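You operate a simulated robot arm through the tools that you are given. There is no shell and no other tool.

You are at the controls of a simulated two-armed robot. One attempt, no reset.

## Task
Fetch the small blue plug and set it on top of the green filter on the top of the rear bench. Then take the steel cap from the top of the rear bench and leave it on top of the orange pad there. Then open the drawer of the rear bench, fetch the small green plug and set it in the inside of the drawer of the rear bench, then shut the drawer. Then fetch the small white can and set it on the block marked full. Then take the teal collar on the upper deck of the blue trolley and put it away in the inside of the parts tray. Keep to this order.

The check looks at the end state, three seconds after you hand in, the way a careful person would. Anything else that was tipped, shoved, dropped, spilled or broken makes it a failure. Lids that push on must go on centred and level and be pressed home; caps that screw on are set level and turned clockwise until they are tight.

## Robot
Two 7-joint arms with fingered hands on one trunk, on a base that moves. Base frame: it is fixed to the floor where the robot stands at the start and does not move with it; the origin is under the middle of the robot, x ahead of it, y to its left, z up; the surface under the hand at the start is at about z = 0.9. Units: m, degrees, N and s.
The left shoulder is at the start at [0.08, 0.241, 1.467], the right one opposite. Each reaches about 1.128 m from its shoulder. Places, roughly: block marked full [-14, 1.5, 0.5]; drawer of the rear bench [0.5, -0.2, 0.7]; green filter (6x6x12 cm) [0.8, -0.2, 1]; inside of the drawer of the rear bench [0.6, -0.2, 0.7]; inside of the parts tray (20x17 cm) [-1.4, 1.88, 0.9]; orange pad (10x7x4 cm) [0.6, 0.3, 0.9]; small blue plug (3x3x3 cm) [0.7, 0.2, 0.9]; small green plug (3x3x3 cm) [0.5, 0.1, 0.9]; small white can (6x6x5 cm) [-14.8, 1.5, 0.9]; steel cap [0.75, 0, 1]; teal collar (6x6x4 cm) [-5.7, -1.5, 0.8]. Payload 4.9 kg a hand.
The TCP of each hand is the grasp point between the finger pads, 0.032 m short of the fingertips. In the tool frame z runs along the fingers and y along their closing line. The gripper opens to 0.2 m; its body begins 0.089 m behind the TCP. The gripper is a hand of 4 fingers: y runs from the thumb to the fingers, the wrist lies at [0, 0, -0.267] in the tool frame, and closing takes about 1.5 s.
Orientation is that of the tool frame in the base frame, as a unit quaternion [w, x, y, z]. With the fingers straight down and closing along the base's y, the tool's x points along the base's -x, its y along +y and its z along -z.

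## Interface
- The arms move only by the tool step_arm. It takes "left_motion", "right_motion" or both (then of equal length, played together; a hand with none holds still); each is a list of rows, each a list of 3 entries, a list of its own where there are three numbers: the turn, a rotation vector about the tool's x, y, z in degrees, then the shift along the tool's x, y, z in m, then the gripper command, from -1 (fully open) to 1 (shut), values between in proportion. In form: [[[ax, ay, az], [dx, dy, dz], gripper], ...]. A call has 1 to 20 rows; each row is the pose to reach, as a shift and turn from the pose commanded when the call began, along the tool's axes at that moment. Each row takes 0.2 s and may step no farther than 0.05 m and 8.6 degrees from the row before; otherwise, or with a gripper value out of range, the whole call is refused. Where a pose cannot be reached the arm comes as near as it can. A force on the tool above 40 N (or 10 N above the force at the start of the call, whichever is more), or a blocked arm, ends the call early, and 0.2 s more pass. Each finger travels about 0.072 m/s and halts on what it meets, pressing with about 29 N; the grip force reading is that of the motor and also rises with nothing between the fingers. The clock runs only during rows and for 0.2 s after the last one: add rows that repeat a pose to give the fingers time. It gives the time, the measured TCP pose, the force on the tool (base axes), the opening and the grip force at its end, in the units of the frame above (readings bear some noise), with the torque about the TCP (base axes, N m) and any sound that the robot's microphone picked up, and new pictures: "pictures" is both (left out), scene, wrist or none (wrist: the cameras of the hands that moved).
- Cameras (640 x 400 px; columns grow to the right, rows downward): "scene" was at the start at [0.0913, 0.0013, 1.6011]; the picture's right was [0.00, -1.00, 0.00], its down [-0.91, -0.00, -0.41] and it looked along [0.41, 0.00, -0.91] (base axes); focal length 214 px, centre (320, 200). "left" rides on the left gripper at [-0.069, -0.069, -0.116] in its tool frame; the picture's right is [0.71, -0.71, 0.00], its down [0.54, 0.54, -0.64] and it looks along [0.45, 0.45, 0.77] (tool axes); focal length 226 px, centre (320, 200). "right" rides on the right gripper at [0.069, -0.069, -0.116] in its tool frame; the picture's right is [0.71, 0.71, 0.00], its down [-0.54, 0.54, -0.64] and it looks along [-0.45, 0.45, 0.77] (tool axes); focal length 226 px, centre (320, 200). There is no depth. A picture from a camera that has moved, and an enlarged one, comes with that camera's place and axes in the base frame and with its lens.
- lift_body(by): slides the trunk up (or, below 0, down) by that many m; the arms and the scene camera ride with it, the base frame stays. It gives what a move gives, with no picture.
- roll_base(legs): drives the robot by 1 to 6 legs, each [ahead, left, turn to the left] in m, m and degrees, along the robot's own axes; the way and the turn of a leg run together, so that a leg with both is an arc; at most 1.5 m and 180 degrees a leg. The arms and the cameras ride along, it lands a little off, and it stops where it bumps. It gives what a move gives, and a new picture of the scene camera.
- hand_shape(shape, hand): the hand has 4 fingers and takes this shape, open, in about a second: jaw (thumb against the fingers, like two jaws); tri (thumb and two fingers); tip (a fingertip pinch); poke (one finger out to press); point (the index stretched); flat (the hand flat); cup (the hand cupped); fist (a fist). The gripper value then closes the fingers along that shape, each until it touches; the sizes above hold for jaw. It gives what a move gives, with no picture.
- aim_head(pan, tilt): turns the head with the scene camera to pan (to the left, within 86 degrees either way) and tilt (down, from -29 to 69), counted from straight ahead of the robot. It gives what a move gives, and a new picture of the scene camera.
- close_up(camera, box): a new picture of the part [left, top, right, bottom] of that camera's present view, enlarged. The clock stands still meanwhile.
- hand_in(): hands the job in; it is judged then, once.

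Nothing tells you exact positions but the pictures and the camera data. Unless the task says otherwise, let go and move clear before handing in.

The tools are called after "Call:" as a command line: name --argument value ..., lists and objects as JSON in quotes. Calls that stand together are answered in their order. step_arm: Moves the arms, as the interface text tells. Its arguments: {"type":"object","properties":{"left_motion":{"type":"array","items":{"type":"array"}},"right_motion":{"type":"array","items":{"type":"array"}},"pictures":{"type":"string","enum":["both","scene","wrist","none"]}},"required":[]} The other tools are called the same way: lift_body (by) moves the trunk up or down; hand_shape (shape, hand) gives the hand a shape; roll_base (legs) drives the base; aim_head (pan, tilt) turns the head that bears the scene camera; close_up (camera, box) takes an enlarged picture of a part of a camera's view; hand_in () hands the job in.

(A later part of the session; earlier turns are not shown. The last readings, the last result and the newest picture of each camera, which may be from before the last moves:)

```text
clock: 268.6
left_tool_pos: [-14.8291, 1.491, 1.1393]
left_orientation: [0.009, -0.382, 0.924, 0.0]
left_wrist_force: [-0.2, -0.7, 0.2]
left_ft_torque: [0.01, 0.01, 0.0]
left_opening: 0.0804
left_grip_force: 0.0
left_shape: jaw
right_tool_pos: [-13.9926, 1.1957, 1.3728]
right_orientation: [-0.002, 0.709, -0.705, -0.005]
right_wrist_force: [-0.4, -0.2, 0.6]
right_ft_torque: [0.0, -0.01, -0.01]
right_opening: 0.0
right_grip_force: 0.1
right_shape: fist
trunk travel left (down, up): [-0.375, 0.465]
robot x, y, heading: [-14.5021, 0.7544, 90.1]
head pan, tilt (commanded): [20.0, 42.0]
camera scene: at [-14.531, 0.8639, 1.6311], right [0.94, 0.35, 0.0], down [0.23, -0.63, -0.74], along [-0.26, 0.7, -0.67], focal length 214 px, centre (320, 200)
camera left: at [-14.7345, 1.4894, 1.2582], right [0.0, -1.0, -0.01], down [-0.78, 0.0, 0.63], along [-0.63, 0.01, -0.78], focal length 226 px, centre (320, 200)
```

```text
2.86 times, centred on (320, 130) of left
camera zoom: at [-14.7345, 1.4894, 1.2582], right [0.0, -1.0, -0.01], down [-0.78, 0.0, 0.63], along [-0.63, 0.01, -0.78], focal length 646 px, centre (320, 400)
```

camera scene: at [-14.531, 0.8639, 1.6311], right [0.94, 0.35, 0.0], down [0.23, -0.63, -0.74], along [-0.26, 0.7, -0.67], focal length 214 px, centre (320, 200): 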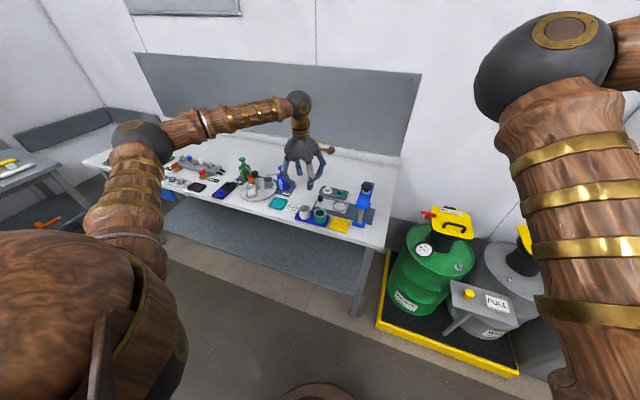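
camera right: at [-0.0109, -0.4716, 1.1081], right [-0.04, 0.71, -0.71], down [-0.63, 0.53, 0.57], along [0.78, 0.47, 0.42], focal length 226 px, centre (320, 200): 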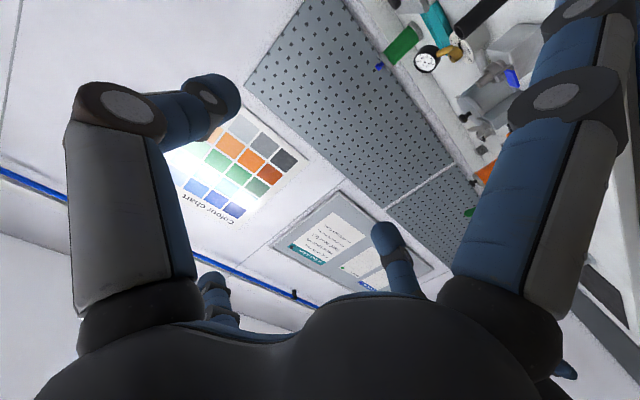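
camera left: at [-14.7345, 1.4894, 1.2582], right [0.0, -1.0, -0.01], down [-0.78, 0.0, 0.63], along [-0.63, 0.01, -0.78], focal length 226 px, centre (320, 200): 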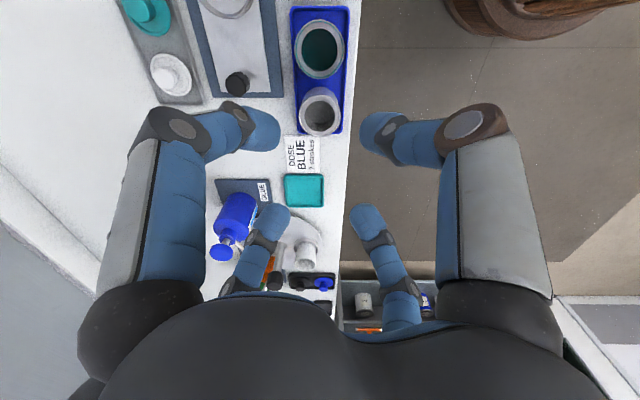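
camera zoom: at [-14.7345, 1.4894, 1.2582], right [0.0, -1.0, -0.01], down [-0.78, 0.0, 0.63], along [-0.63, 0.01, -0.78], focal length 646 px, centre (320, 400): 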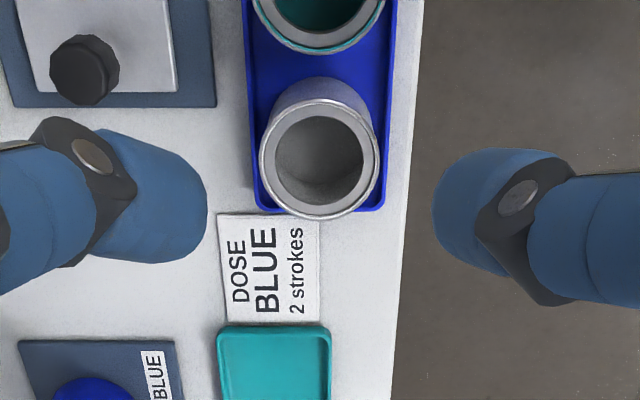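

Call:
step_arm --left_motion '[[[-0.2, 0.5, 0], [0.0032, 0.0052, 0.04], 0.2], [[-0.4, 0.95, 0], [0.0032, 0.0052, 0.08], 0.2], [[-0.4, 0.95, 0], [0.0032, 0.0052, 0.11], 0.2], [[-0.4, 0.95, 0], [0.0032, 0.0052, 0.13], 0.2], [[-0.4, 0.95, 0], [0.0032, 0.0052, 0.13], 0.2]]' --pictures "none"

Call:
close_up --camera "left" --box '[230, 60, 410, 240]'

Call:
close_up --camera "scene" --box '[260, 150, 380, 240]'

```text
clock: 269.8
left_tool_pos: [-14.8311, 1.4945, 1.0091]
left_orientation: [0.001, -0.382, 0.924, 0.001]
left_wrist_force: [0.0, 0.6, -0.2]
left_ft_torque: [-0.03, 0.0, -0.03]
left_opening: 0.0803
left_grip_force: 0.1
left_shape: jaw
right_tool_pos: [-13.9927, 1.196, 1.3737]
right_orientation: [-0.001, 0.708, -0.706, -0.004]
right_wrist_force: [0.5, -0.4, 0.6]
right_ft_torque: [0.02, -0.01, 0.01]
right_opening: 0.0
right_grip_force: 0.0
right_shape: fist
trunk travel left (down, up): [-0.375, 0.465]
robot x, y, heading: [-14.5051, 0.7577, 90.0]
head pan, tilt (commanded): [20.0, 42.0]
```

```text
2.22 times, centred on (320, 150) of left
camera zoom: at [-14.7354, 1.4933, 1.1276], right [0.0, -1.0, 0.0], down [-0.77, 0.0, 0.64], along [-0.64, 0.0, -0.77], focal length 502 px, centre (320, 311)
```

zoom: 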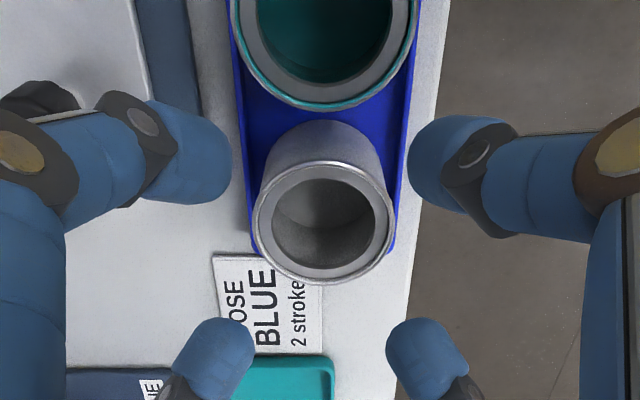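

```text
4.44 times, centred on (320, 195) of scene
camera zoom: at [-14.5309, 0.8641, 1.6311], right [0.94, 0.35, 0.0], down [0.23, -0.63, -0.74], along [-0.26, 0.7, -0.67], focal length 953 px, centre (320, 222)
```

zoom: 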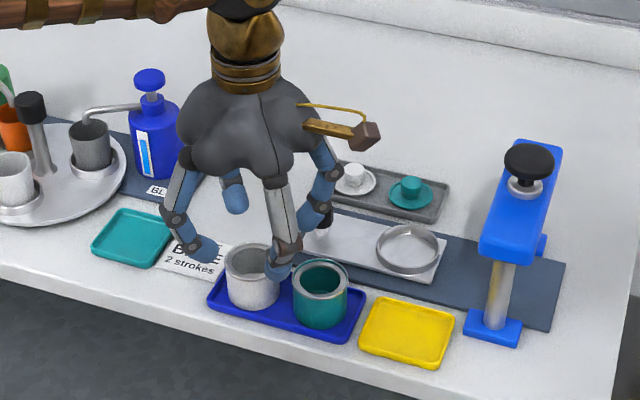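

Centred within 2 mm. I'll descend around the can, then close.

Call:
step_arm --left_motion '[[[0, 0, 0], [0.0014, -0.0014, 0.02], 0.2], [[0, 0, 0], [0.0014, -0.0014, 0.04], 0.2], [[0, 0, 0], [0.0014, -0.0014, 0.053], 0.2], [[0, 0, 0], [0.0014, -0.0014, 0.053], 0.2]]' --pictures "none"

Call:
close_up --camera "left" --box '[230, 60, 410, 240]'

Call:
close_up --camera "scene" --box '[270, 180, 350, 240]'

```text
clock: 270.8
left_tool_pos: [-14.832, 1.4925, 0.9545]
left_orientation: [0.0, -0.382, 0.924, 0.0]
left_wrist_force: [0.6, 0.7, -0.6]
left_ft_torque: [0.0, 0.02, -0.02]
left_opening: 0.0804
left_grip_force: 0.0
left_shape: jaw
right_tool_pos: [-13.993, 1.1963, 1.3729]
right_orientation: [-0.001, 0.708, -0.706, -0.004]
right_wrist_force: [0.5, 0.0, 0.1]
right_ft_torque: [0.0, -0.02, 0.01]
right_opening: 0.0001
right_grip_force: 0.1
right_shape: fist
trunk travel left (down, up): [-0.375, 0.465]
robot x, y, heading: [-14.506, 0.7537, 90.1]
head pan, tilt (commanded): [20.0, 42.0]
```

```text
2.22 times, centred on (320, 150) of left
camera zoom: at [-14.7361, 1.4913, 1.0739], right [0.0, -1.0, 0.0], down [-0.77, 0.0, 0.64], along [-0.64, 0.0, -0.77], focal length 502 px, centre (320, 311)
```

zoom: 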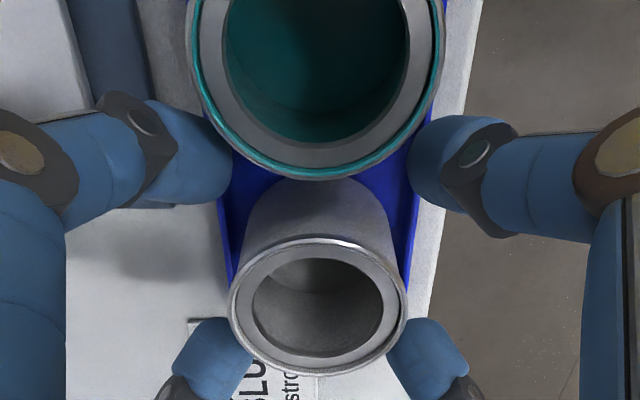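

```text
6.67 times, centred on (310, 210) of scene
camera zoom: at [-14.5312, 0.8643, 1.631], right [0.94, 0.35, 0.0], down [0.23, -0.63, -0.74], along [-0.26, 0.7, -0.67], focal length 1430 px, centre (387, 133)
```

zoom: 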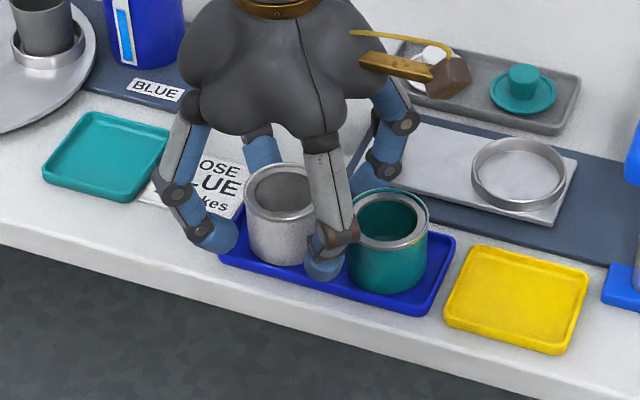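

All four fingers are around the can with room beside the teal cup. Closing.

Call:
step_arm --left_motion '[[[0, 0, 0], [0, 0, 0], 0.3], [[0, 0, 0], [0, 0, 0], 0.4], [[0, 0, 0], [0, 0, 0], 0.5], [[0, 0, 0], [0, 0, 0], 0.6], [[0, 0, 0], [0, 0, 0], 0.8], [[0, 0, 0], [0, 0, 0], 1.0], [[0, 0, 0], [0, 0, 0], 1.0]]' --pictures "none"

Call:
close_up --camera "left" --box '[230, 60, 410, 240]'

```text
clock: 272.4
left_tool_pos: [-14.8326, 1.4918, 0.9568]
left_orientation: [0.0, -0.382, 0.924, 0.0]
left_wrist_force: [0.3, -0.1, -0.3]
left_ft_torque: [0.0, -0.03, -0.01]
left_opening: 0.0471
left_grip_force: 29.1
left_shape: jaw
right_tool_pos: [-13.9934, 1.1956, 1.3734]
right_orientation: [-0.002, 0.708, -0.706, -0.004]
right_wrist_force: [-0.1, 0.3, -0.4]
right_ft_torque: [-0.01, 0.03, 0.01]
right_opening: 0.0
right_grip_force: 0.1
right_shape: fist
trunk travel left (down, up): [-0.375, 0.465]
robot x, y, heading: [-14.503, 0.7578, 90.2]
head pan, tilt (commanded): [20.0, 42.0]
```

```text
2.22 times, centred on (320, 150) of left
camera zoom: at [-14.7361, 1.4914, 1.074], right [0.0, -1.0, 0.0], down [-0.77, 0.0, 0.64], along [-0.64, 0.0, -0.77], focal length 502 px, centre (320, 311)
```

zoom: 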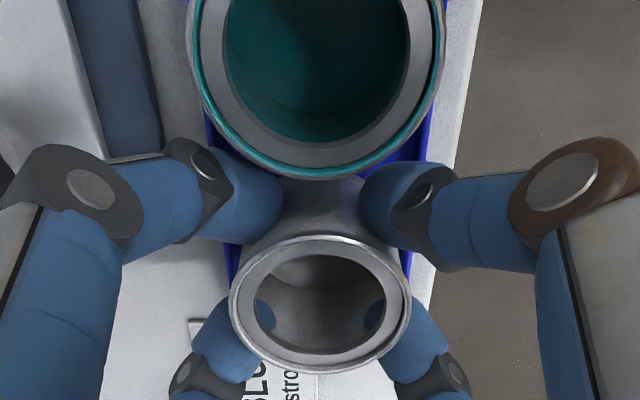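

Call:
step_arm --left_motion '[[[0, 0, 0], [0, 0, -0.005], 1.0], [[0, 0, 0], [0, 0, -0.015], 1.0], [[0, 0, 0], [0, 0, -0.035], 1.0], [[0, 0, 0], [0, 0, -0.07], 1.0], [[0, 0, 0], [0, 0, -0.115], 1.0], [[0, 0, 0], [0, 0, -0.16], 1.0], [[0, 0, 0], [0, 0, -0.2], 1.0]]' --pictures "both"

Call:
close_up --camera "scene" --box '[250, 120, 370, 240]'

```text
clock: 274.0
left_tool_pos: [-14.8326, 1.4907, 1.1581]
left_orientation: [0.0, -0.382, 0.924, 0.0]
left_wrist_force: [0.1, -0.8, 0.7]
left_ft_torque: [-0.01, -0.03, 0.02]
left_opening: 0.0473
left_grip_force: 29.1
left_shape: jaw
right_tool_pos: [-13.9917, 1.1958, 1.3737]
right_orientation: [-0.001, 0.708, -0.706, -0.004]
right_wrist_force: [0.2, -0.8, 0.0]
right_ft_torque: [0.01, 0.03, 0.04]
right_opening: 0.0
right_grip_force: 0.0
right_shape: fist
trunk travel left (down, up): [-0.375, 0.465]
robot x, y, heading: [-14.503, 0.7563, 90.2]
head pan, tilt (commanded): [20.0, 42.0]
camera scene: at [-14.5304, 0.8633, 1.6311], right [0.94, 0.35, 0.0], down [0.23, -0.63, -0.74], along [-0.26, 0.7, -0.67], focal length 214 px, centre (320, 200)
camera left: at [-14.7364, 1.4898, 1.2751], right [0.0, -1.0, 0.0], down [-0.77, 0.0, 0.64], along [-0.64, 0.0, -0.77], focal length 226 px, centre (320, 200)
```

scene: 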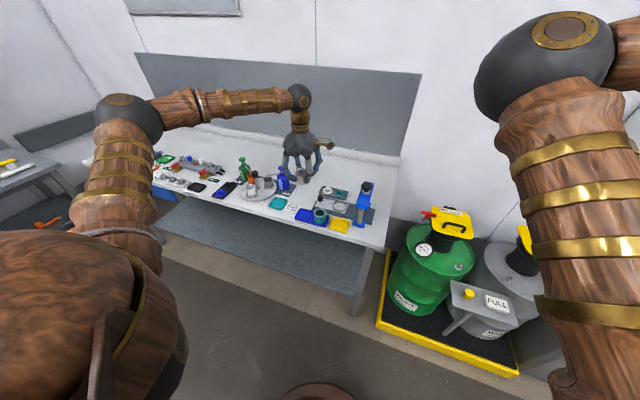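
left: 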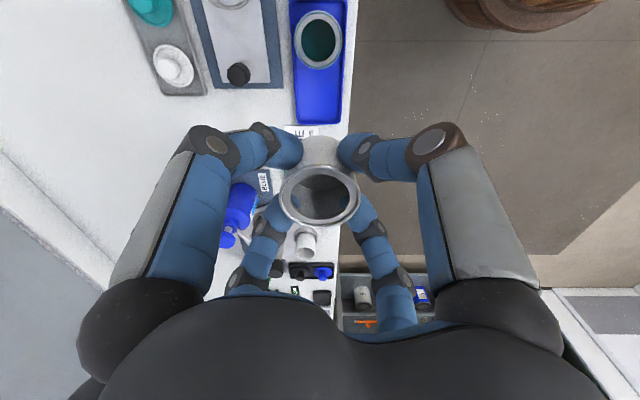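

```text
3.33 times, centred on (310, 180) of scene
camera zoom: at [-14.5304, 0.8633, 1.6311], right [0.94, 0.35, 0.0], down [0.23, -0.63, -0.74], along [-0.26, 0.7, -0.67], focal length 715 px, centre (353, 267)
```

zoom: 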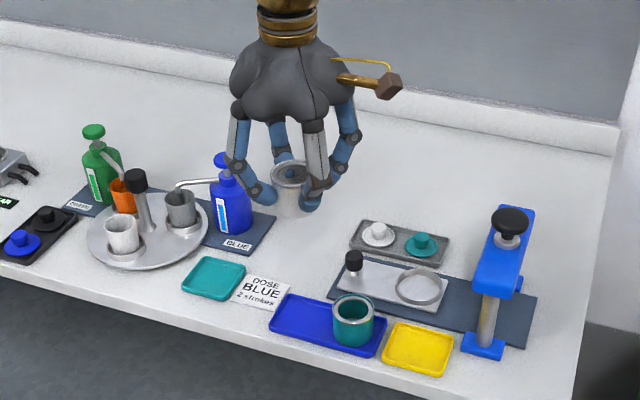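

The can is up and the teal cup undisturbed. I'll back away, sidestep right toward the FULL stand, and tuck the right arm back a little.

Call:
roll_base --legs '[[-0.45, 0, 0], [0, -0.93, 0]]'

Call:
step_arm --right_motion '[[[0, 0, 0], [0.04, 0, 0], -1], [[0, 0, 0], [0.08, 0, 0], -1], [[0, 0, 0], [0.12, 0, 0], -1], [[0, 0, 0], [0.15, 0, 0], -1]]' --pictures "scene"

```text
clock: 281.2
left_tool_pos: [-13.9024, 1.0463, 1.1554]
left_orientation: [0.001, -0.381, 0.925, 0.0]
left_wrist_force: [-0.4, 0.1, -0.7]
left_ft_torque: [0.0, 0.0, -0.02]
left_opening: 0.047
left_grip_force: 29.3
left_shape: jaw
right_tool_pos: [-13.0622, 0.7506, 1.373]
right_orientation: [-0.002, 0.708, -0.706, -0.004]
right_wrist_force: [0.3, -0.6, 0.4]
right_ft_torque: [0.04, -0.01, 0.01]
right_opening: 0.0002
right_grip_force: 0.0
right_shape: fist
trunk travel left (down, up): [-0.375, 0.465]
robot x, y, heading: [-13.5733, 0.3098, 90.2]
head pan, tilt (commanded): [20.0, 42.0]
camera scene: at [-13.6006, 0.419, 1.631], right [0.94, 0.35, 0.0], down [0.23, -0.63, -0.74], along [-0.26, 0.7, -0.67], focal length 214 px, centre (320, 200)
```

scene: 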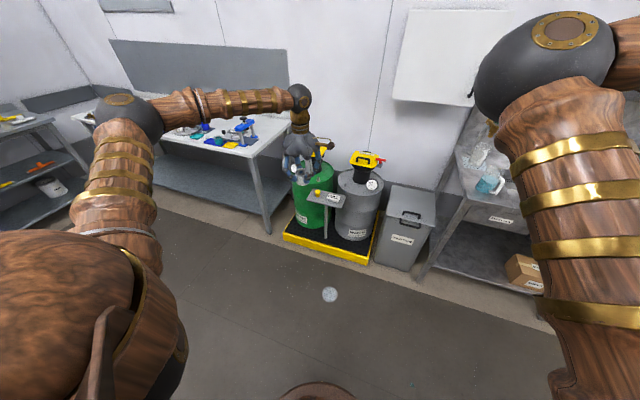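

```text
clock: 282.2
left_tool_pos: [-13.9031, 1.0444, 1.1573]
left_orientation: [0.001, -0.382, 0.924, 0.0]
left_wrist_force: [0.2, 0.0, -0.9]
left_ft_torque: [0.03, 0.03, 0.03]
left_opening: 0.0472
left_grip_force: 28.7
left_shape: jaw
right_tool_pos: [-13.0619, 0.5978, 1.3727]
right_orientation: [-0.003, 0.709, -0.706, -0.005]
right_wrist_force: [1.1, -0.6, -1.0]
right_ft_torque: [0.03, -0.03, 0.0]
right_opening: 0.0001
right_grip_force: 0.0
right_shape: fist
trunk travel left (down, up): [-0.375, 0.465]
robot x, y, heading: [-13.5722, 0.3075, 90.2]
head pan, tilt (commanded): [20.0, 42.0]
camera scene: at [-13.5996, 0.4174, 1.6312], right [0.94, 0.35, 0.0], down [0.23, -0.63, -0.74], along [-0.26, 0.7, -0.67], focal length 214 px, centre (320, 200)
```

scene: 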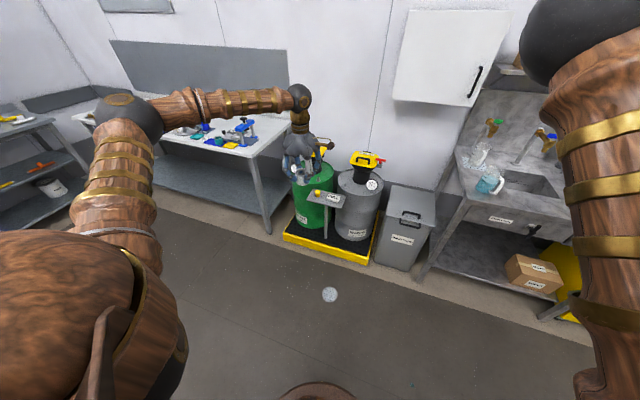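

Call:
lift_body --by -0.22

Call:
roll_base --legs '[[0.38, 0, 0]]'

Call:
close_up --camera "left" --box '[0, 0, 640, 400]'

Call:
close_up --camera "scene" --box '[220, 120, 460, 320]'

```text
clock: 284.5
left_tool_pos: [-13.9016, 1.0461, 0.9362]
left_orientation: [0.002, -0.382, 0.924, 0.001]
left_wrist_force: [-0.1, -0.3, -0.4]
left_ft_torque: [0.0, 0.02, 0.01]
left_opening: 0.0467
left_grip_force: 29.3
left_shape: jaw
right_tool_pos: [-13.0613, 0.6, 1.1527]
right_orientation: [-0.002, 0.709, -0.706, -0.003]
right_wrist_force: [1.3, 0.8, 0.3]
right_ft_torque: [0.01, -0.01, -0.03]
right_opening: 0.0001
right_grip_force: 0.1
right_shape: fist
trunk travel left (down, up): [-0.155, 0.685]
robot x, y, heading: [-13.5756, 0.31, 90.3]
head pan, tilt (commanded): [20.0, 42.0]
```

```text
clock: 286.9
left_tool_pos: [-13.9043, 1.426, 0.9354]
left_orientation: [-0.001, -0.382, 0.924, 0.001]
left_wrist_force: [0.1, -0.1, 0.0]
left_ft_torque: [-0.01, 0.02, 0.02]
left_opening: 0.0471
left_grip_force: 29.4
left_shape: jaw
right_tool_pos: [-13.0629, 0.9782, 1.1521]
right_orientation: [-0.002, 0.708, -0.706, -0.005]
right_wrist_force: [-0.6, 0.3, -0.6]
right_ft_torque: [0.0, -0.01, 0.03]
right_opening: 0.0001
right_grip_force: 0.0
right_shape: fist
trunk travel left (down, up): [-0.155, 0.685]
robot x, y, heading: [-13.575, 0.6837, 90.2]
head pan, tilt (commanded): [20.0, 42.0]
camera scene: at [-13.601, 0.7981, 1.4111], right [0.94, 0.35, 0.0], down [0.23, -0.63, -0.74], along [-0.26, 0.7, -0.67], focal length 214 px, centre (320, 200)
```

scene: 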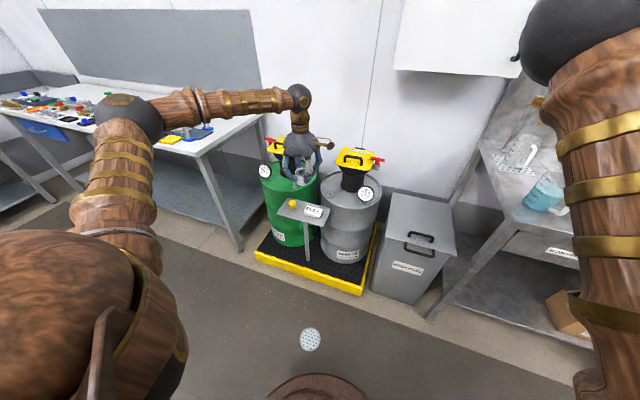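

```text
1.00 times, centred on (320, 200) of left (not enlarged: the box is as wide or as high as the picture)
camera zoom: at [-13.8068, 1.4247, 1.0542], right [0.0, -1.0, 0.0], down [-0.77, 0.0, 0.64], along [-0.64, 0.0, -0.77], focal length 226 px, centre (320, 200)
```

zoom: 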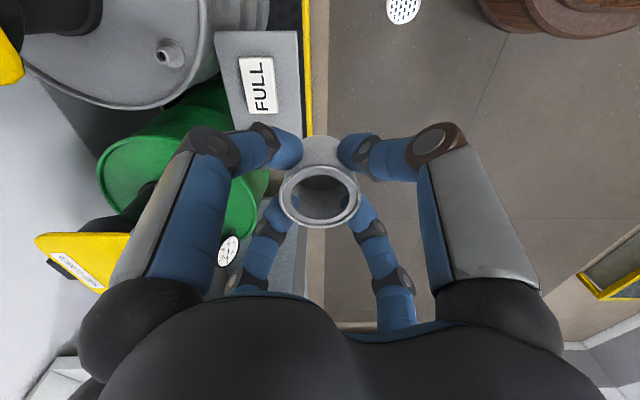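

```text
2.00 times, centred on (340, 220) of scene
camera zoom: at [-13.601, 0.7981, 1.4111], right [0.94, 0.35, 0.0], down [0.23, -0.63, -0.74], along [-0.26, 0.7, -0.67], focal length 429 px, centre (280, 160)
```

zoom: 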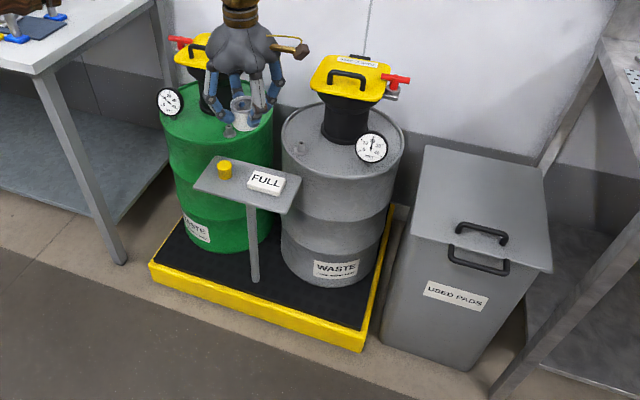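

Call:
close_up --camera "left" --box '[210, 30, 310, 140]'

Call:
close_up --camera "scene" --box '[270, 180, 350, 240]'

```text
3.64 times, centred on (260, 85) of left
camera zoom: at [-13.8068, 1.4247, 1.0542], right [0.0, -1.0, 0.0], down [-0.77, 0.0, 0.64], along [-0.64, 0.0, -0.77], focal length 822 px, centre (538, 618)
```

zoom: 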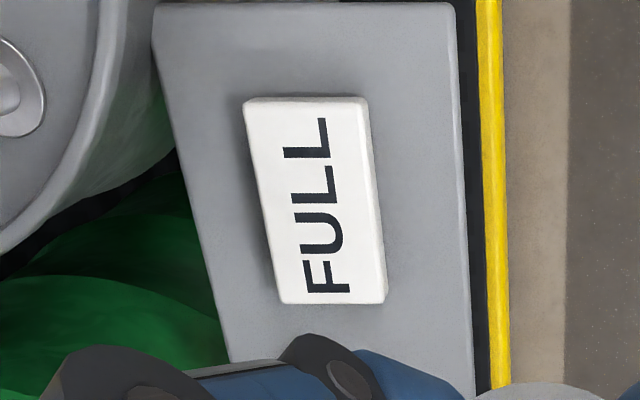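

```text
6.67 times, centred on (310, 210) of scene
camera zoom: at [-13.601, 0.7981, 1.4111], right [0.94, 0.35, 0.0], down [0.23, -0.63, -0.74], along [-0.26, 0.7, -0.67], focal length 1430 px, centre (387, 133)
```

zoom: 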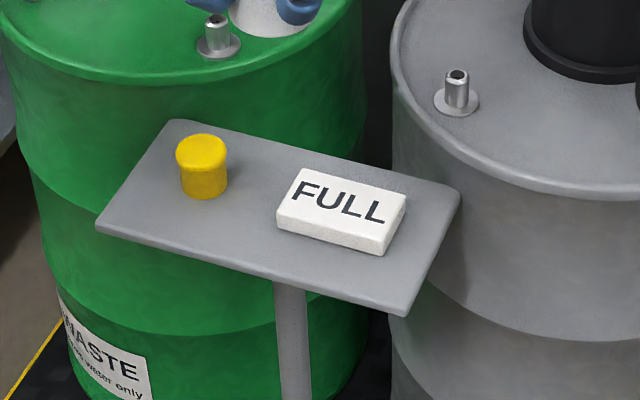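

The block's centre is about 10.8 cm ahead of the hand. I'll roll forward by that much, then check alignment in the wrist view.

Call:
roll_base --legs '[[0.107, 0, 0]]'

Call:
close_up --camera "left" --box '[260, 40, 380, 160]'

Call:
close_up --camera "scene" --box '[250, 130, 370, 240]'

```text
clock: 288.1
left_tool_pos: [-13.9042, 1.5317, 0.9359]
left_orientation: [0.0, -0.382, 0.924, 0.0]
left_wrist_force: [-0.4, 0.5, -1.2]
left_ft_torque: [-0.02, -0.02, 0.03]
left_opening: 0.047
left_grip_force: 28.8
left_shape: jaw
right_tool_pos: [-13.0646, 1.0854, 1.1515]
right_orientation: [-0.003, 0.708, -0.706, -0.005]
right_wrist_force: [-0.3, 0.8, 1.1]
right_ft_torque: [-0.01, 0.0, 0.03]
right_opening: 0.0
right_grip_force: 0.1
right_shape: fist
trunk travel left (down, up): [-0.155, 0.685]
robot x, y, heading: [-13.5681, 0.7936, 90.0]
head pan, tilt (commanded): [20.0, 42.0]
camera scene: at [-13.6015, 0.9043, 1.4111], right [0.94, 0.35, 0.0], down [0.23, -0.63, -0.74], along [-0.26, 0.7, -0.67], focal length 214 px, centre (320, 200)
```

scene: 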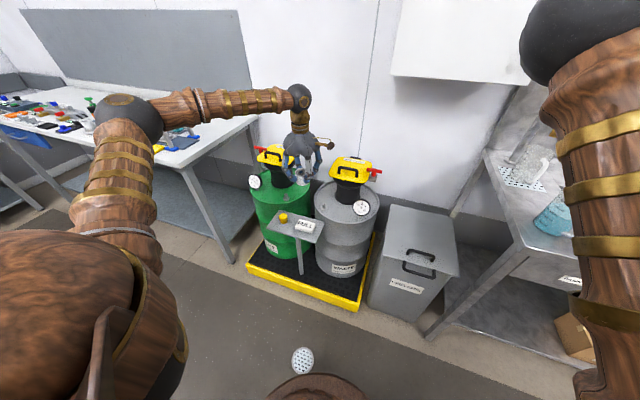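

```text
3.33 times, centred on (320, 100) of left
camera zoom: at [-13.8077, 1.5307, 1.0542], right [0.0, -1.0, 0.0], down [-0.77, 0.0, 0.64], along [-0.64, 0.0, -0.77], focal length 754 px, centre (320, 533)
```

zoom: 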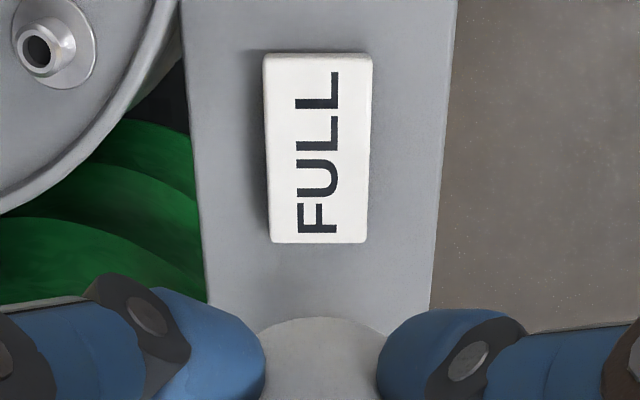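

```text
3.64 times, centred on (310, 185) of scene
camera zoom: at [-13.6015, 0.9043, 1.4111], right [0.94, 0.35, 0.0], down [0.23, -0.63, -0.74], along [-0.26, 0.7, -0.67], focal length 780 px, centre (356, 254)
```

zoom: 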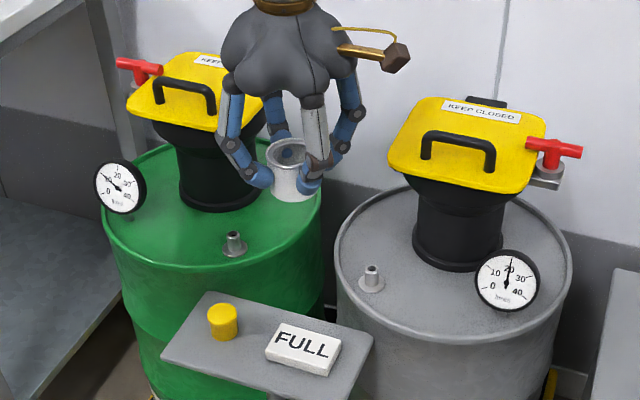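

Alignment is good (Y exact, X within a few mm). I'll lower the can most of the way.

Call:
step_arm --left_motion '[[[0, 0, 0], [0.0015, 0.0015, 0.04], 1.0], [[0, 0, 0], [0.0015, 0.0015, 0.085], 1.0], [[0, 0, 0], [0.0015, 0.0015, 0.13], 1.0], [[0, 0, 0], [0.0015, 0.0015, 0.175], 1.0], [[0, 0, 0], [0.0015, 0.0015, 0.21], 1.0], [[0, 0, 0], [0.0015, 0.0015, 0.235], 1.0], [[0, 0, 0], [0.0015, 0.0015, 0.235], 1.0]]' --pictures "both"

Call:
close_up --camera "left" --box '[220, 60, 420, 240]'

Call:
close_up --camera "scene" --box '[260, 160, 360, 250]'

```text
clock: 289.7
left_tool_pos: [-13.9073, 1.5316, 0.7008]
left_orientation: [-0.001, -0.382, 0.924, 0.0]
left_wrist_force: [0.4, 0.7, -0.5]
left_ft_torque: [0.02, -0.03, -0.06]
left_opening: 0.0472
left_grip_force: 29.2
left_shape: jaw
right_tool_pos: [-13.0636, 1.0843, 1.1526]
right_orientation: [-0.001, 0.709, -0.705, -0.004]
right_wrist_force: [0.9, -0.8, -1.0]
right_ft_torque: [-0.02, -0.03, 0.04]
right_opening: 0.0
right_grip_force: 0.0
right_shape: fist
trunk travel left (down, up): [-0.155, 0.685]
robot x, y, heading: [-13.5728, 0.7948, 90.2]
head pan, tilt (commanded): [20.0, 42.0]
camera scene: at [-13.6014, 0.904, 1.4111], right [0.94, 0.35, 0.0], down [0.23, -0.63, -0.74], along [-0.26, 0.7, -0.67], focal length 214 px, centre (320, 200)
camera left: at [-13.8107, 1.5304, 0.8189], right [0.0, -1.0, 0.0], down [-0.77, 0.0, 0.64], along [-0.64, 0.0, -0.77], focal length 226 px, centre (320, 200)
```

scene: 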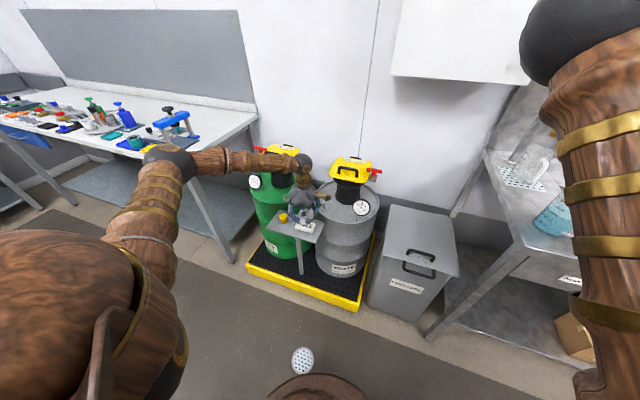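
left: 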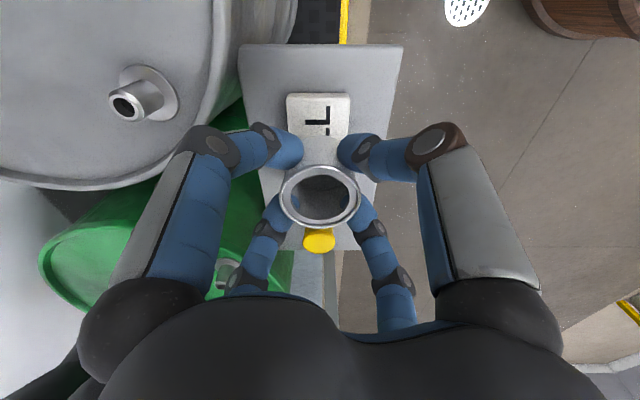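

```text
2.22 times, centred on (320, 150) of left
camera zoom: at [-13.8107, 1.5304, 0.8189], right [0.0, -1.0, 0.0], down [-0.77, 0.0, 0.64], along [-0.64, 0.0, -0.77], focal length 502 px, centre (320, 311)
```

zoom: 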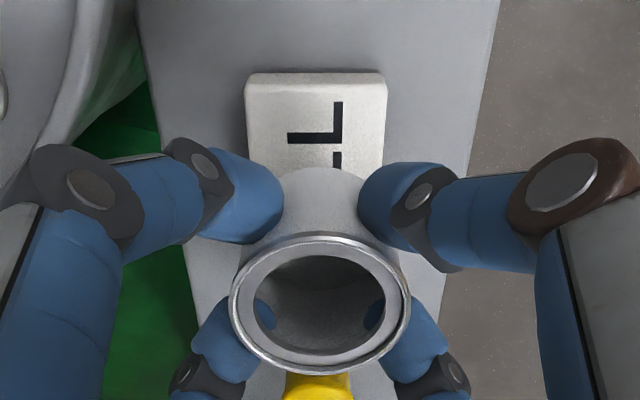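

```text
4.44 times, centred on (310, 205) of scene
camera zoom: at [-13.6014, 0.904, 1.4111], right [0.94, 0.35, 0.0], down [0.23, -0.63, -0.74], along [-0.26, 0.7, -0.67], focal length 953 px, centre (364, 178)
```

zoom: 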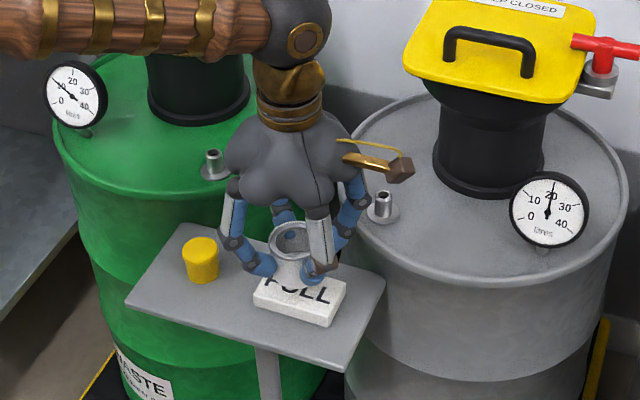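

Call:
step_arm --left_motion '[[[0, 0, 0], [0.005, 0.005, 0.01], 1.0], [[0, 0, 0], [0.005, 0.005, 0.02], 1.0], [[0, 0, 0], [0.005, 0.005, 0.03], 1.0], [[0, 0, 0], [0.005, 0.005, 0.036], 1.0], [[0, 0, 0], [0.005, 0.005, 0.036], 1.0]]' --pictures "none"

Call:
close_up --camera "scene" --box '[270, 190, 340, 250]'

Call:
close_up --camera "left" --box '[240, 60, 400, 200]'

```text
clock: 290.9
left_tool_pos: [-13.9117, 1.5315, 0.6696]
left_orientation: [0.001, -0.382, 0.924, 0.003]
left_wrist_force: [2.4, -0.8, 33.2]
left_ft_torque: [-0.12, 0.25, 0.09]
left_opening: 0.0475
left_grip_force: 29.3
left_shape: jaw
right_tool_pos: [-13.0622, 1.0825, 1.1525]
right_orientation: [-0.002, 0.709, -0.706, -0.006]
right_wrist_force: [0.1, 0.0, -0.8]
right_ft_torque: [-0.01, -0.01, 0.01]
right_opening: 0.0004
right_grip_force: 0.1
right_shape: fist
trunk travel left (down, up): [-0.155, 0.685]
robot x, y, heading: [-13.574, 0.7932, 90.2]
head pan, tilt (commanded): [20.0, 42.0]
```

```text
6.67 times, centred on (305, 220) of scene
camera zoom: at [-13.5996, 0.9005, 1.4119], right [0.94, 0.35, 0.0], down [0.23, -0.63, -0.75], along [-0.26, 0.7, -0.67], focal length 1430 px, centre (420, 67)
```

zoom: 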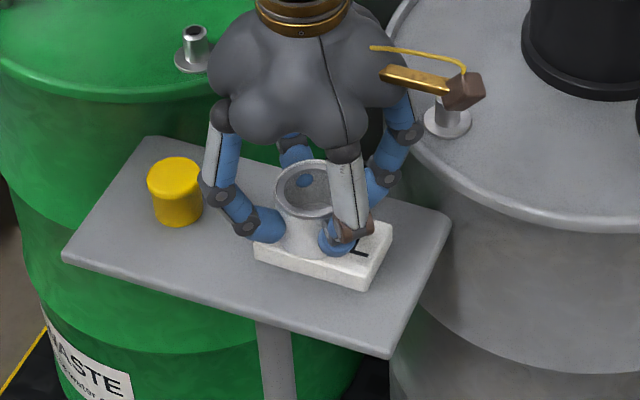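

```text
2.86 times, centred on (320, 130) of left
camera zoom: at [-13.8157, 1.53, 0.788], right [0.0, -1.0, -0.01], down [-0.77, 0.0, 0.64], along [-0.64, 0.01, -0.77], focal length 646 px, centre (320, 400)
```

zoom: 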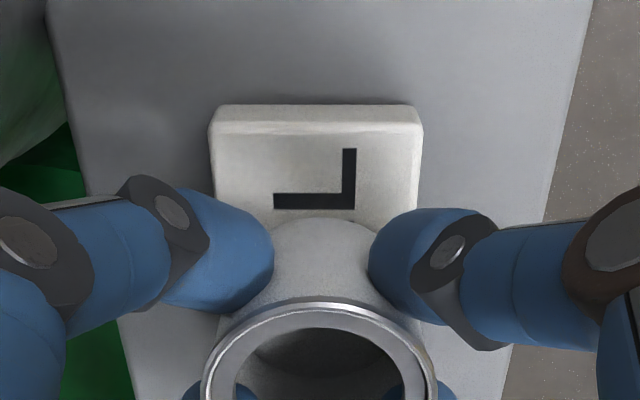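

Contact with the block (33 N); the can is centred on it. I'll ease up to unload, then release gradually.

Call:
step_arm --left_motion '[[[0, 0, 0], [0, 0, -0.002], 1.0], [[0, 0, 0], [0, 0, -0.004], 1.0], [[0, 0, 0], [0, 0, -0.004], 1.0]]' --pictures "none"

```text
clock: 291.7
left_tool_pos: [-13.9125, 1.531, 0.67]
left_orientation: [0.0, -0.382, 0.924, 0.002]
left_wrist_force: [4.5, 3.6, 19.7]
left_ft_torque: [0.09, 0.14, 0.08]
left_opening: 0.0479
left_grip_force: 28.8
left_shape: jaw
right_tool_pos: [-13.063, 1.0836, 1.1526]
right_orientation: [-0.003, 0.708, -0.706, -0.005]
right_wrist_force: [0.7, 0.5, -0.2]
right_ft_torque: [-0.04, 0.0, -0.03]
right_opening: 0.0
right_grip_force: 0.1
right_shape: fist
trunk travel left (down, up): [-0.155, 0.685]
robot x, y, heading: [-13.5718, 0.7907, 90.1]
head pan, tilt (commanded): [20.0, 42.0]
```

Call:
step_arm --left_motion '[[[0, 0, 0], [0, 0, -0.002], 1.0], [[0, 0, 0], [0, 0, -0.003], 1.0], [[0, 0, 0], [0, 0, -0.003], 1.0]]' --pictures "none"

```text
clock: 292.5
left_tool_pos: [-13.9139, 1.5319, 0.6716]
left_orientation: [-0.001, -0.382, 0.924, 0.0]
left_wrist_force: [0.0, -0.7, -0.1]
left_ft_torque: [-0.01, 0.02, -0.01]
left_opening: 0.0476
left_grip_force: 29.3
left_shape: jaw
right_tool_pos: [-13.0642, 1.0853, 1.153]
right_orientation: [-0.003, 0.709, -0.705, -0.004]
right_wrist_force: [-0.6, -0.4, -0.2]
right_ft_torque: [-0.01, 0.01, -0.01]
right_opening: 0.0
right_grip_force: 0.0
right_shape: fist
trunk travel left (down, up): [-0.155, 0.685]
robot x, y, heading: [-13.5736, 0.7926, 90.2]
head pan, tilt (commanded): [20.0, 42.0]
```

Unloaded to zero. Now opening the fingers slowly.

Call:
step_arm --left_motion '[[[0, 0, 0], [0, 0, 0.0005], 0.6], [[0, 0, 0], [0, 0, 0.0005], 0.5], [[0, 0, 0], [0, 0, 0.0005], 0.45], [[0, 0, 0], [0, 0, 0.0005], 0.4], [[0, 0, 0], [0, 0, 0.0005], 0.3], [[0, 0, 0], [0, 0, 0.0005], 0.2], [[0, 0, 0], [0, 0, 0.0005], 0.2]]' --pictures "none"

Call:
close_up --camera "scene" --box '[270, 190, 340, 250]'

Call:
close_up --camera "left" --box '[220, 60, 420, 240]'

```text
clock: 294.1
left_tool_pos: [-13.9133, 1.5317, 0.6728]
left_orientation: [0.0, -0.381, 0.924, 0.0]
left_wrist_force: [0.1, 0.0, 0.0]
left_ft_torque: [-0.01, 0.0, -0.02]
left_opening: 0.0796
left_grip_force: 0.1
left_shape: jaw
right_tool_pos: [-13.0639, 1.0853, 1.1527]
right_orientation: [-0.002, 0.708, -0.706, -0.004]
right_wrist_force: [-0.3, 0.4, 0.3]
right_ft_torque: [0.03, 0.0, 0.01]
right_opening: 0.0
right_grip_force: 0.1
right_shape: fist
trunk travel left (down, up): [-0.155, 0.685]
robot x, y, heading: [-13.5756, 0.7978, 90.0]
head pan, tilt (commanded): [20.0, 42.0]
```

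```text
6.67 times, centred on (305, 220) of scene
camera zoom: at [-13.6015, 0.9042, 1.4111], right [0.94, 0.35, 0.0], down [0.23, -0.63, -0.74], along [-0.26, 0.7, -0.67], focal length 1430 px, centre (420, 67)
```

zoom: 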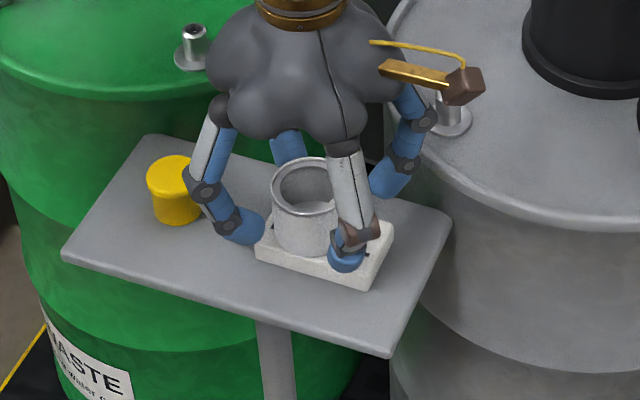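

```text
2.22 times, centred on (320, 150) of left
camera zoom: at [-13.8169, 1.5312, 0.7901], right [0.0, -1.0, 0.0], down [-0.77, 0.0, 0.64], along [-0.64, 0.0, -0.77], focal length 502 px, centre (320, 311)
```

zoom: 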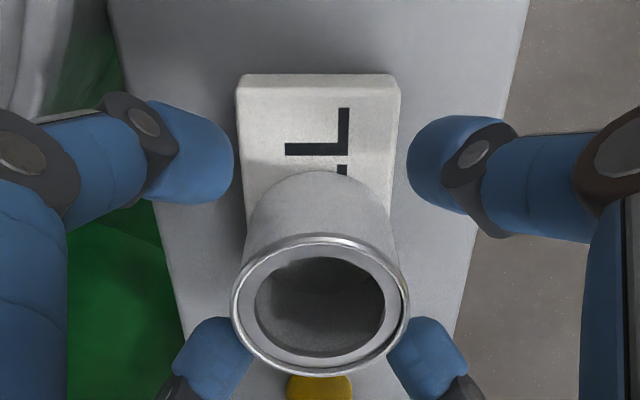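

The can stands on the FULL block. Lifting straight up and clear.

Call:
step_arm --left_motion '[[[0, 0, 0], [0, 0, -0.02], 0.2], [[0, 0, 0], [0, 0, -0.05], 0.2], [[0, 0, 0], [0, 0, -0.09], 0.2], [[0, 0, 0], [0, 0, -0.135], 0.2], [[0, 0, 0], [0, 0, -0.18], 0.2], [[0, 0, 0], [0, 0, -0.225], 0.2], [[0, 0, 0], [0, 0, -0.26], 0.2]]' --pictures "none"

Call:
close_up --camera "scene" --box '[250, 140, 370, 260]'

Call:
close_up --camera "left" --box '[200, 20, 440, 200]'

```text
clock: 295.7
left_tool_pos: [-13.9141, 1.531, 0.9325]
left_orientation: [-0.001, -0.382, 0.924, 0.001]
left_wrist_force: [0.4, -0.2, -0.1]
left_ft_torque: [0.02, 0.0, -0.02]
left_opening: 0.0797
left_grip_force: 0.1
left_shape: jaw
right_tool_pos: [-13.0641, 1.0827, 1.1525]
right_orientation: [-0.002, 0.708, -0.706, -0.005]
right_wrist_force: [0.4, 0.4, -0.6]
right_ft_torque: [0.02, 0.02, 0.0]
right_opening: 0.0
right_grip_force: 0.2
right_shape: fist
trunk travel left (down, up): [-0.155, 0.685]
robot x, y, heading: [-13.5728, 0.7969, 90.4]
head pan, tilt (commanded): [20.0, 42.0]
```

```text
3.33 times, centred on (310, 200) of scene
camera zoom: at [-13.6011, 0.9035, 1.4111], right [0.94, 0.35, 0.0], down [0.23, -0.63, -0.74], along [-0.26, 0.7, -0.67], focal length 715 px, centre (353, 200)
```

zoom: 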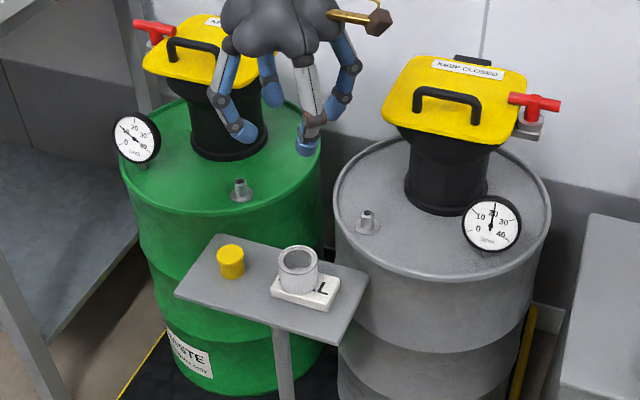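

```text
2.22 times, centred on (320, 110) of left
camera zoom: at [-13.8179, 1.5293, 1.0503], right [0.0, -1.0, 0.0], down [-0.77, 0.0, 0.64], along [-0.64, 0.0, -0.77], focal length 502 px, centre (320, 400)
```

zoom: 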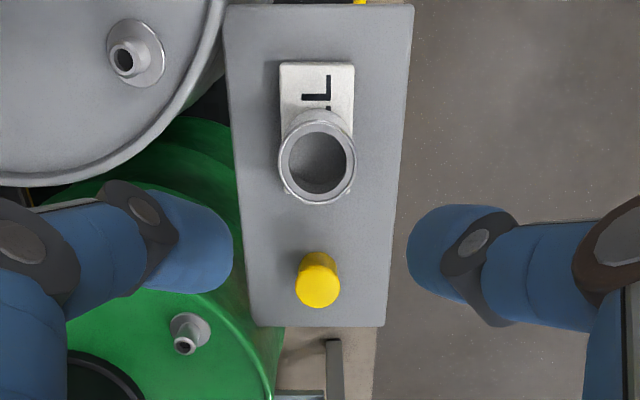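

Call:
close_up --camera "scene" --box '[280, 205, 330, 240]'

Call:
close_up --camera "left" --box '[290, 35, 350, 125]'

```text
11.43 times, centred on (305, 222) of scene
camera zoom: at [-13.6011, 0.9035, 1.4111], right [0.94, 0.35, 0.0], down [0.23, -0.63, -0.74], along [-0.26, 0.7, -0.67], focal length 2451 px, centre (491, -57)
```

zoom: 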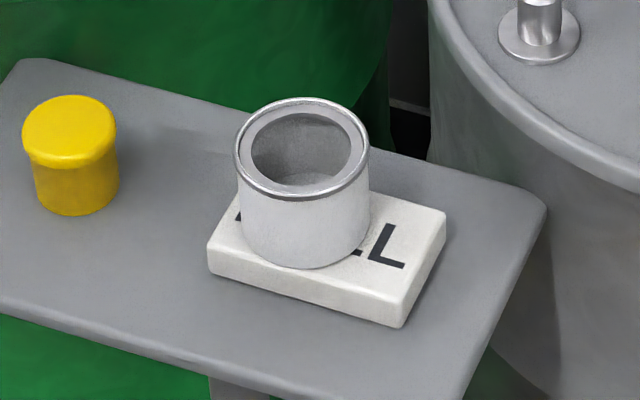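

```text
4.44 times, centred on (320, 80) of left
camera zoom: at [-13.8179, 1.5293, 1.0503], right [0.0, -1.0, 0.0], down [-0.77, 0.0, 0.64], along [-0.64, 0.0, -0.77], focal length 1005 px, centre (320, 733)
```

zoom: 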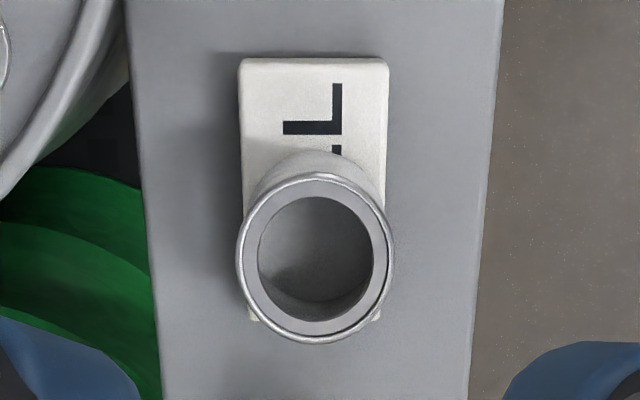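

The can is upright and fully on the block. Now for the teal collar on the blue trolley: I'll back away, raise the trunk and the hand, and head back along the aisle.

Call:
roll_base --legs '[[-0.72, 0, -0.3]]'

Call:
lift_body --by 0.22

Call:
step_arm --left_motion '[[[0, 0, 0], [0.025, -0.025, -0.03], 0.2], [[0, 0, 0], [0.05, -0.05, -0.06], 0.2], [[0, 0, 0], [0.075, -0.075, -0.09], 0.2], [[0, 0, 0], [0.1, -0.1, -0.12], 0.2], [[0, 0, 0], [0.12, -0.12, -0.15], 0.2], [[0, 0, 0], [0.12, -0.12, -0.18], 0.2]]' --pictures "none"

Call:
aim_head --pan -70 --tilt 30

```text
clock: 299.6
left_tool_pos: [-13.9084, 0.8156, 0.9319]
left_orientation: [0.0, -0.379, 0.925, 0.001]
left_wrist_force: [0.5, 0.2, 1.2]
left_ft_torque: [-0.03, 0.01, -0.01]
left_opening: 0.0796
left_grip_force: 0.1
left_shape: jaw
right_tool_pos: [-13.0605, 0.3612, 1.1531]
right_orientation: [0.002, -0.706, 0.708, 0.004]
right_wrist_force: [-0.7, -0.1, -0.9]
right_ft_torque: [-0.02, 0.0, 0.01]
right_opening: 0.0
right_grip_force: 0.1
right_shape: fist
trunk travel left (down, up): [-0.155, 0.685]
robot x, y, heading: [-13.5743, 0.0751, 89.7]
head pan, tilt (commanded): [20.0, 42.0]
camera scene: at [-13.601, 0.1856, 1.411], right [0.94, 0.34, 0.0], down [0.23, -0.63, -0.74], along [-0.25, 0.7, -0.67], focal length 214 px, centre (320, 200)
```

scene: 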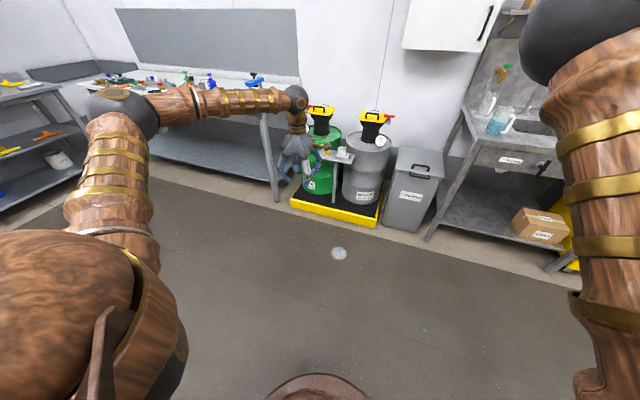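

```text
clock: 301.9
left_tool_pos: [-13.9086, 0.8159, 1.1517]
left_orientation: [0.0, -0.378, 0.926, 0.0]
left_wrist_force: [-1.0, -0.3, -0.4]
left_ft_torque: [-0.03, -0.01, 0.0]
left_opening: 0.0792
left_grip_force: 0.1
left_shape: jaw
right_tool_pos: [-13.0614, 0.3623, 1.3722]
right_orientation: [0.001, -0.706, 0.709, 0.004]
right_wrist_force: [0.5, 0.7, -0.3]
right_ft_torque: [0.01, 0.0, 0.02]
right_opening: 0.0
right_grip_force: 0.0
right_shape: fist
trunk travel left (down, up): [-0.375, 0.465]
robot x, y, heading: [-13.5732, 0.0758, 89.7]
head pan, tilt (commanded): [20.0, 42.0]
```

```text
clock: 303.3
left_tool_pos: [-13.9083, 0.6464, 1.332]
left_orientation: [0.0, -0.377, 0.926, 0.0]
left_wrist_force: [0.7, 0.3, 0.5]
left_ft_torque: [-0.01, -0.02, 0.02]
left_opening: 0.0797
left_grip_force: 0.1
left_shape: jaw
right_tool_pos: [-13.0608, 0.362, 1.3723]
right_orientation: [0.001, -0.705, 0.709, 0.004]
right_wrist_force: [-0.4, 0.6, 0.3]
right_ft_torque: [-0.02, 0.01, 0.0]
right_opening: 0.0
right_grip_force: 0.1
right_shape: fist
trunk travel left (down, up): [-0.375, 0.465]
robot x, y, heading: [-13.5728, 0.0775, 89.8]
head pan, tilt (commanded): [20.0, 42.0]
```

```text
clock: 305.0
left_tool_pos: [-13.9096, 0.6451, 1.3313]
left_orientation: [0.001, -0.379, 0.926, 0.0]
left_wrist_force: [0.5, -0.5, 0.5]
left_ft_torque: [0.01, -0.03, 0.01]
left_opening: 0.0796
left_grip_force: 0.1
left_shape: jaw
right_tool_pos: [-13.0613, 0.3603, 1.3721]
right_orientation: [0.002, -0.705, 0.709, 0.004]
right_wrist_force: [-0.4, 0.2, -0.2]
right_ft_torque: [-0.03, -0.01, -0.02]
right_opening: 0.0001
right_grip_force: 0.0
right_shape: fist
trunk travel left (down, up): [-0.375, 0.465]
robot x, y, heading: [-13.5739, 0.0734, 89.6]
head pan, tilt (commanded): [-70.0, 30.0]
camera scene: at [-13.4877, 0.1374, 1.6494], right [0.34, -0.94, 0.0], down [-0.47, -0.17, -0.87], along [0.82, 0.29, -0.5], focal length 214 px, centre (320, 200)
```

scene: 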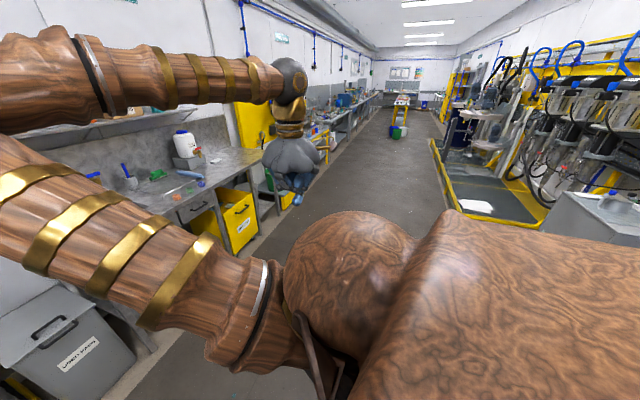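

Call:
roll_base --legs '[[0, -1.5, 0.3], [0, -1.5, 0], [0, -1.5, 0]]'

```text
clock: 326.5
left_tool_pos: [-9.4159, 0.6397, 1.3312]
left_orientation: [0.001, -0.388, 0.921, 0.0]
left_wrist_force: [0.5, -0.2, 0.3]
left_ft_torque: [0.01, 0.03, -0.03]
left_opening: 0.0797
left_grip_force: 0.1
left_shape: jaw
right_tool_pos: [-8.5611, 0.3733, 1.3724]
right_orientation: [-0.002, 0.712, -0.702, -0.004]
right_wrist_force: [-0.4, -0.9, 0.3]
right_ft_torque: [-0.04, 0.01, 0.01]
right_opening: 0.0
right_grip_force: 0.0
right_shape: fist
trunk travel left (down, up): [-0.375, 0.465]
robot x, y, heading: [-9.0657, 0.076, 91.1]
head pan, tilt (commanded): [-70.0, 30.0]
camera scene: at [-8.9832, 0.1396, 1.6494], right [0.36, -0.93, 0.0], down [-0.47, -0.18, -0.87], along [0.81, 0.31, -0.5], focal length 214 px, centre (320, 200)
```

scene: 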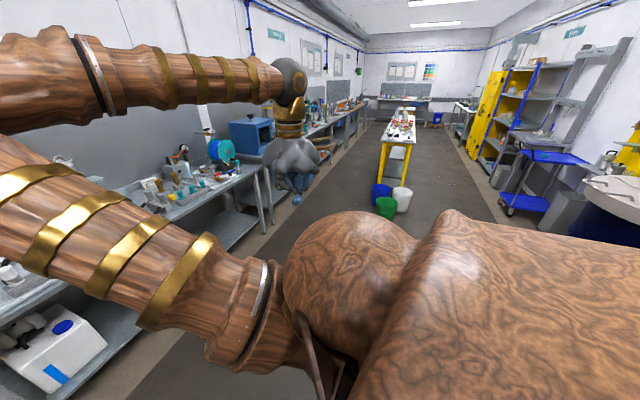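

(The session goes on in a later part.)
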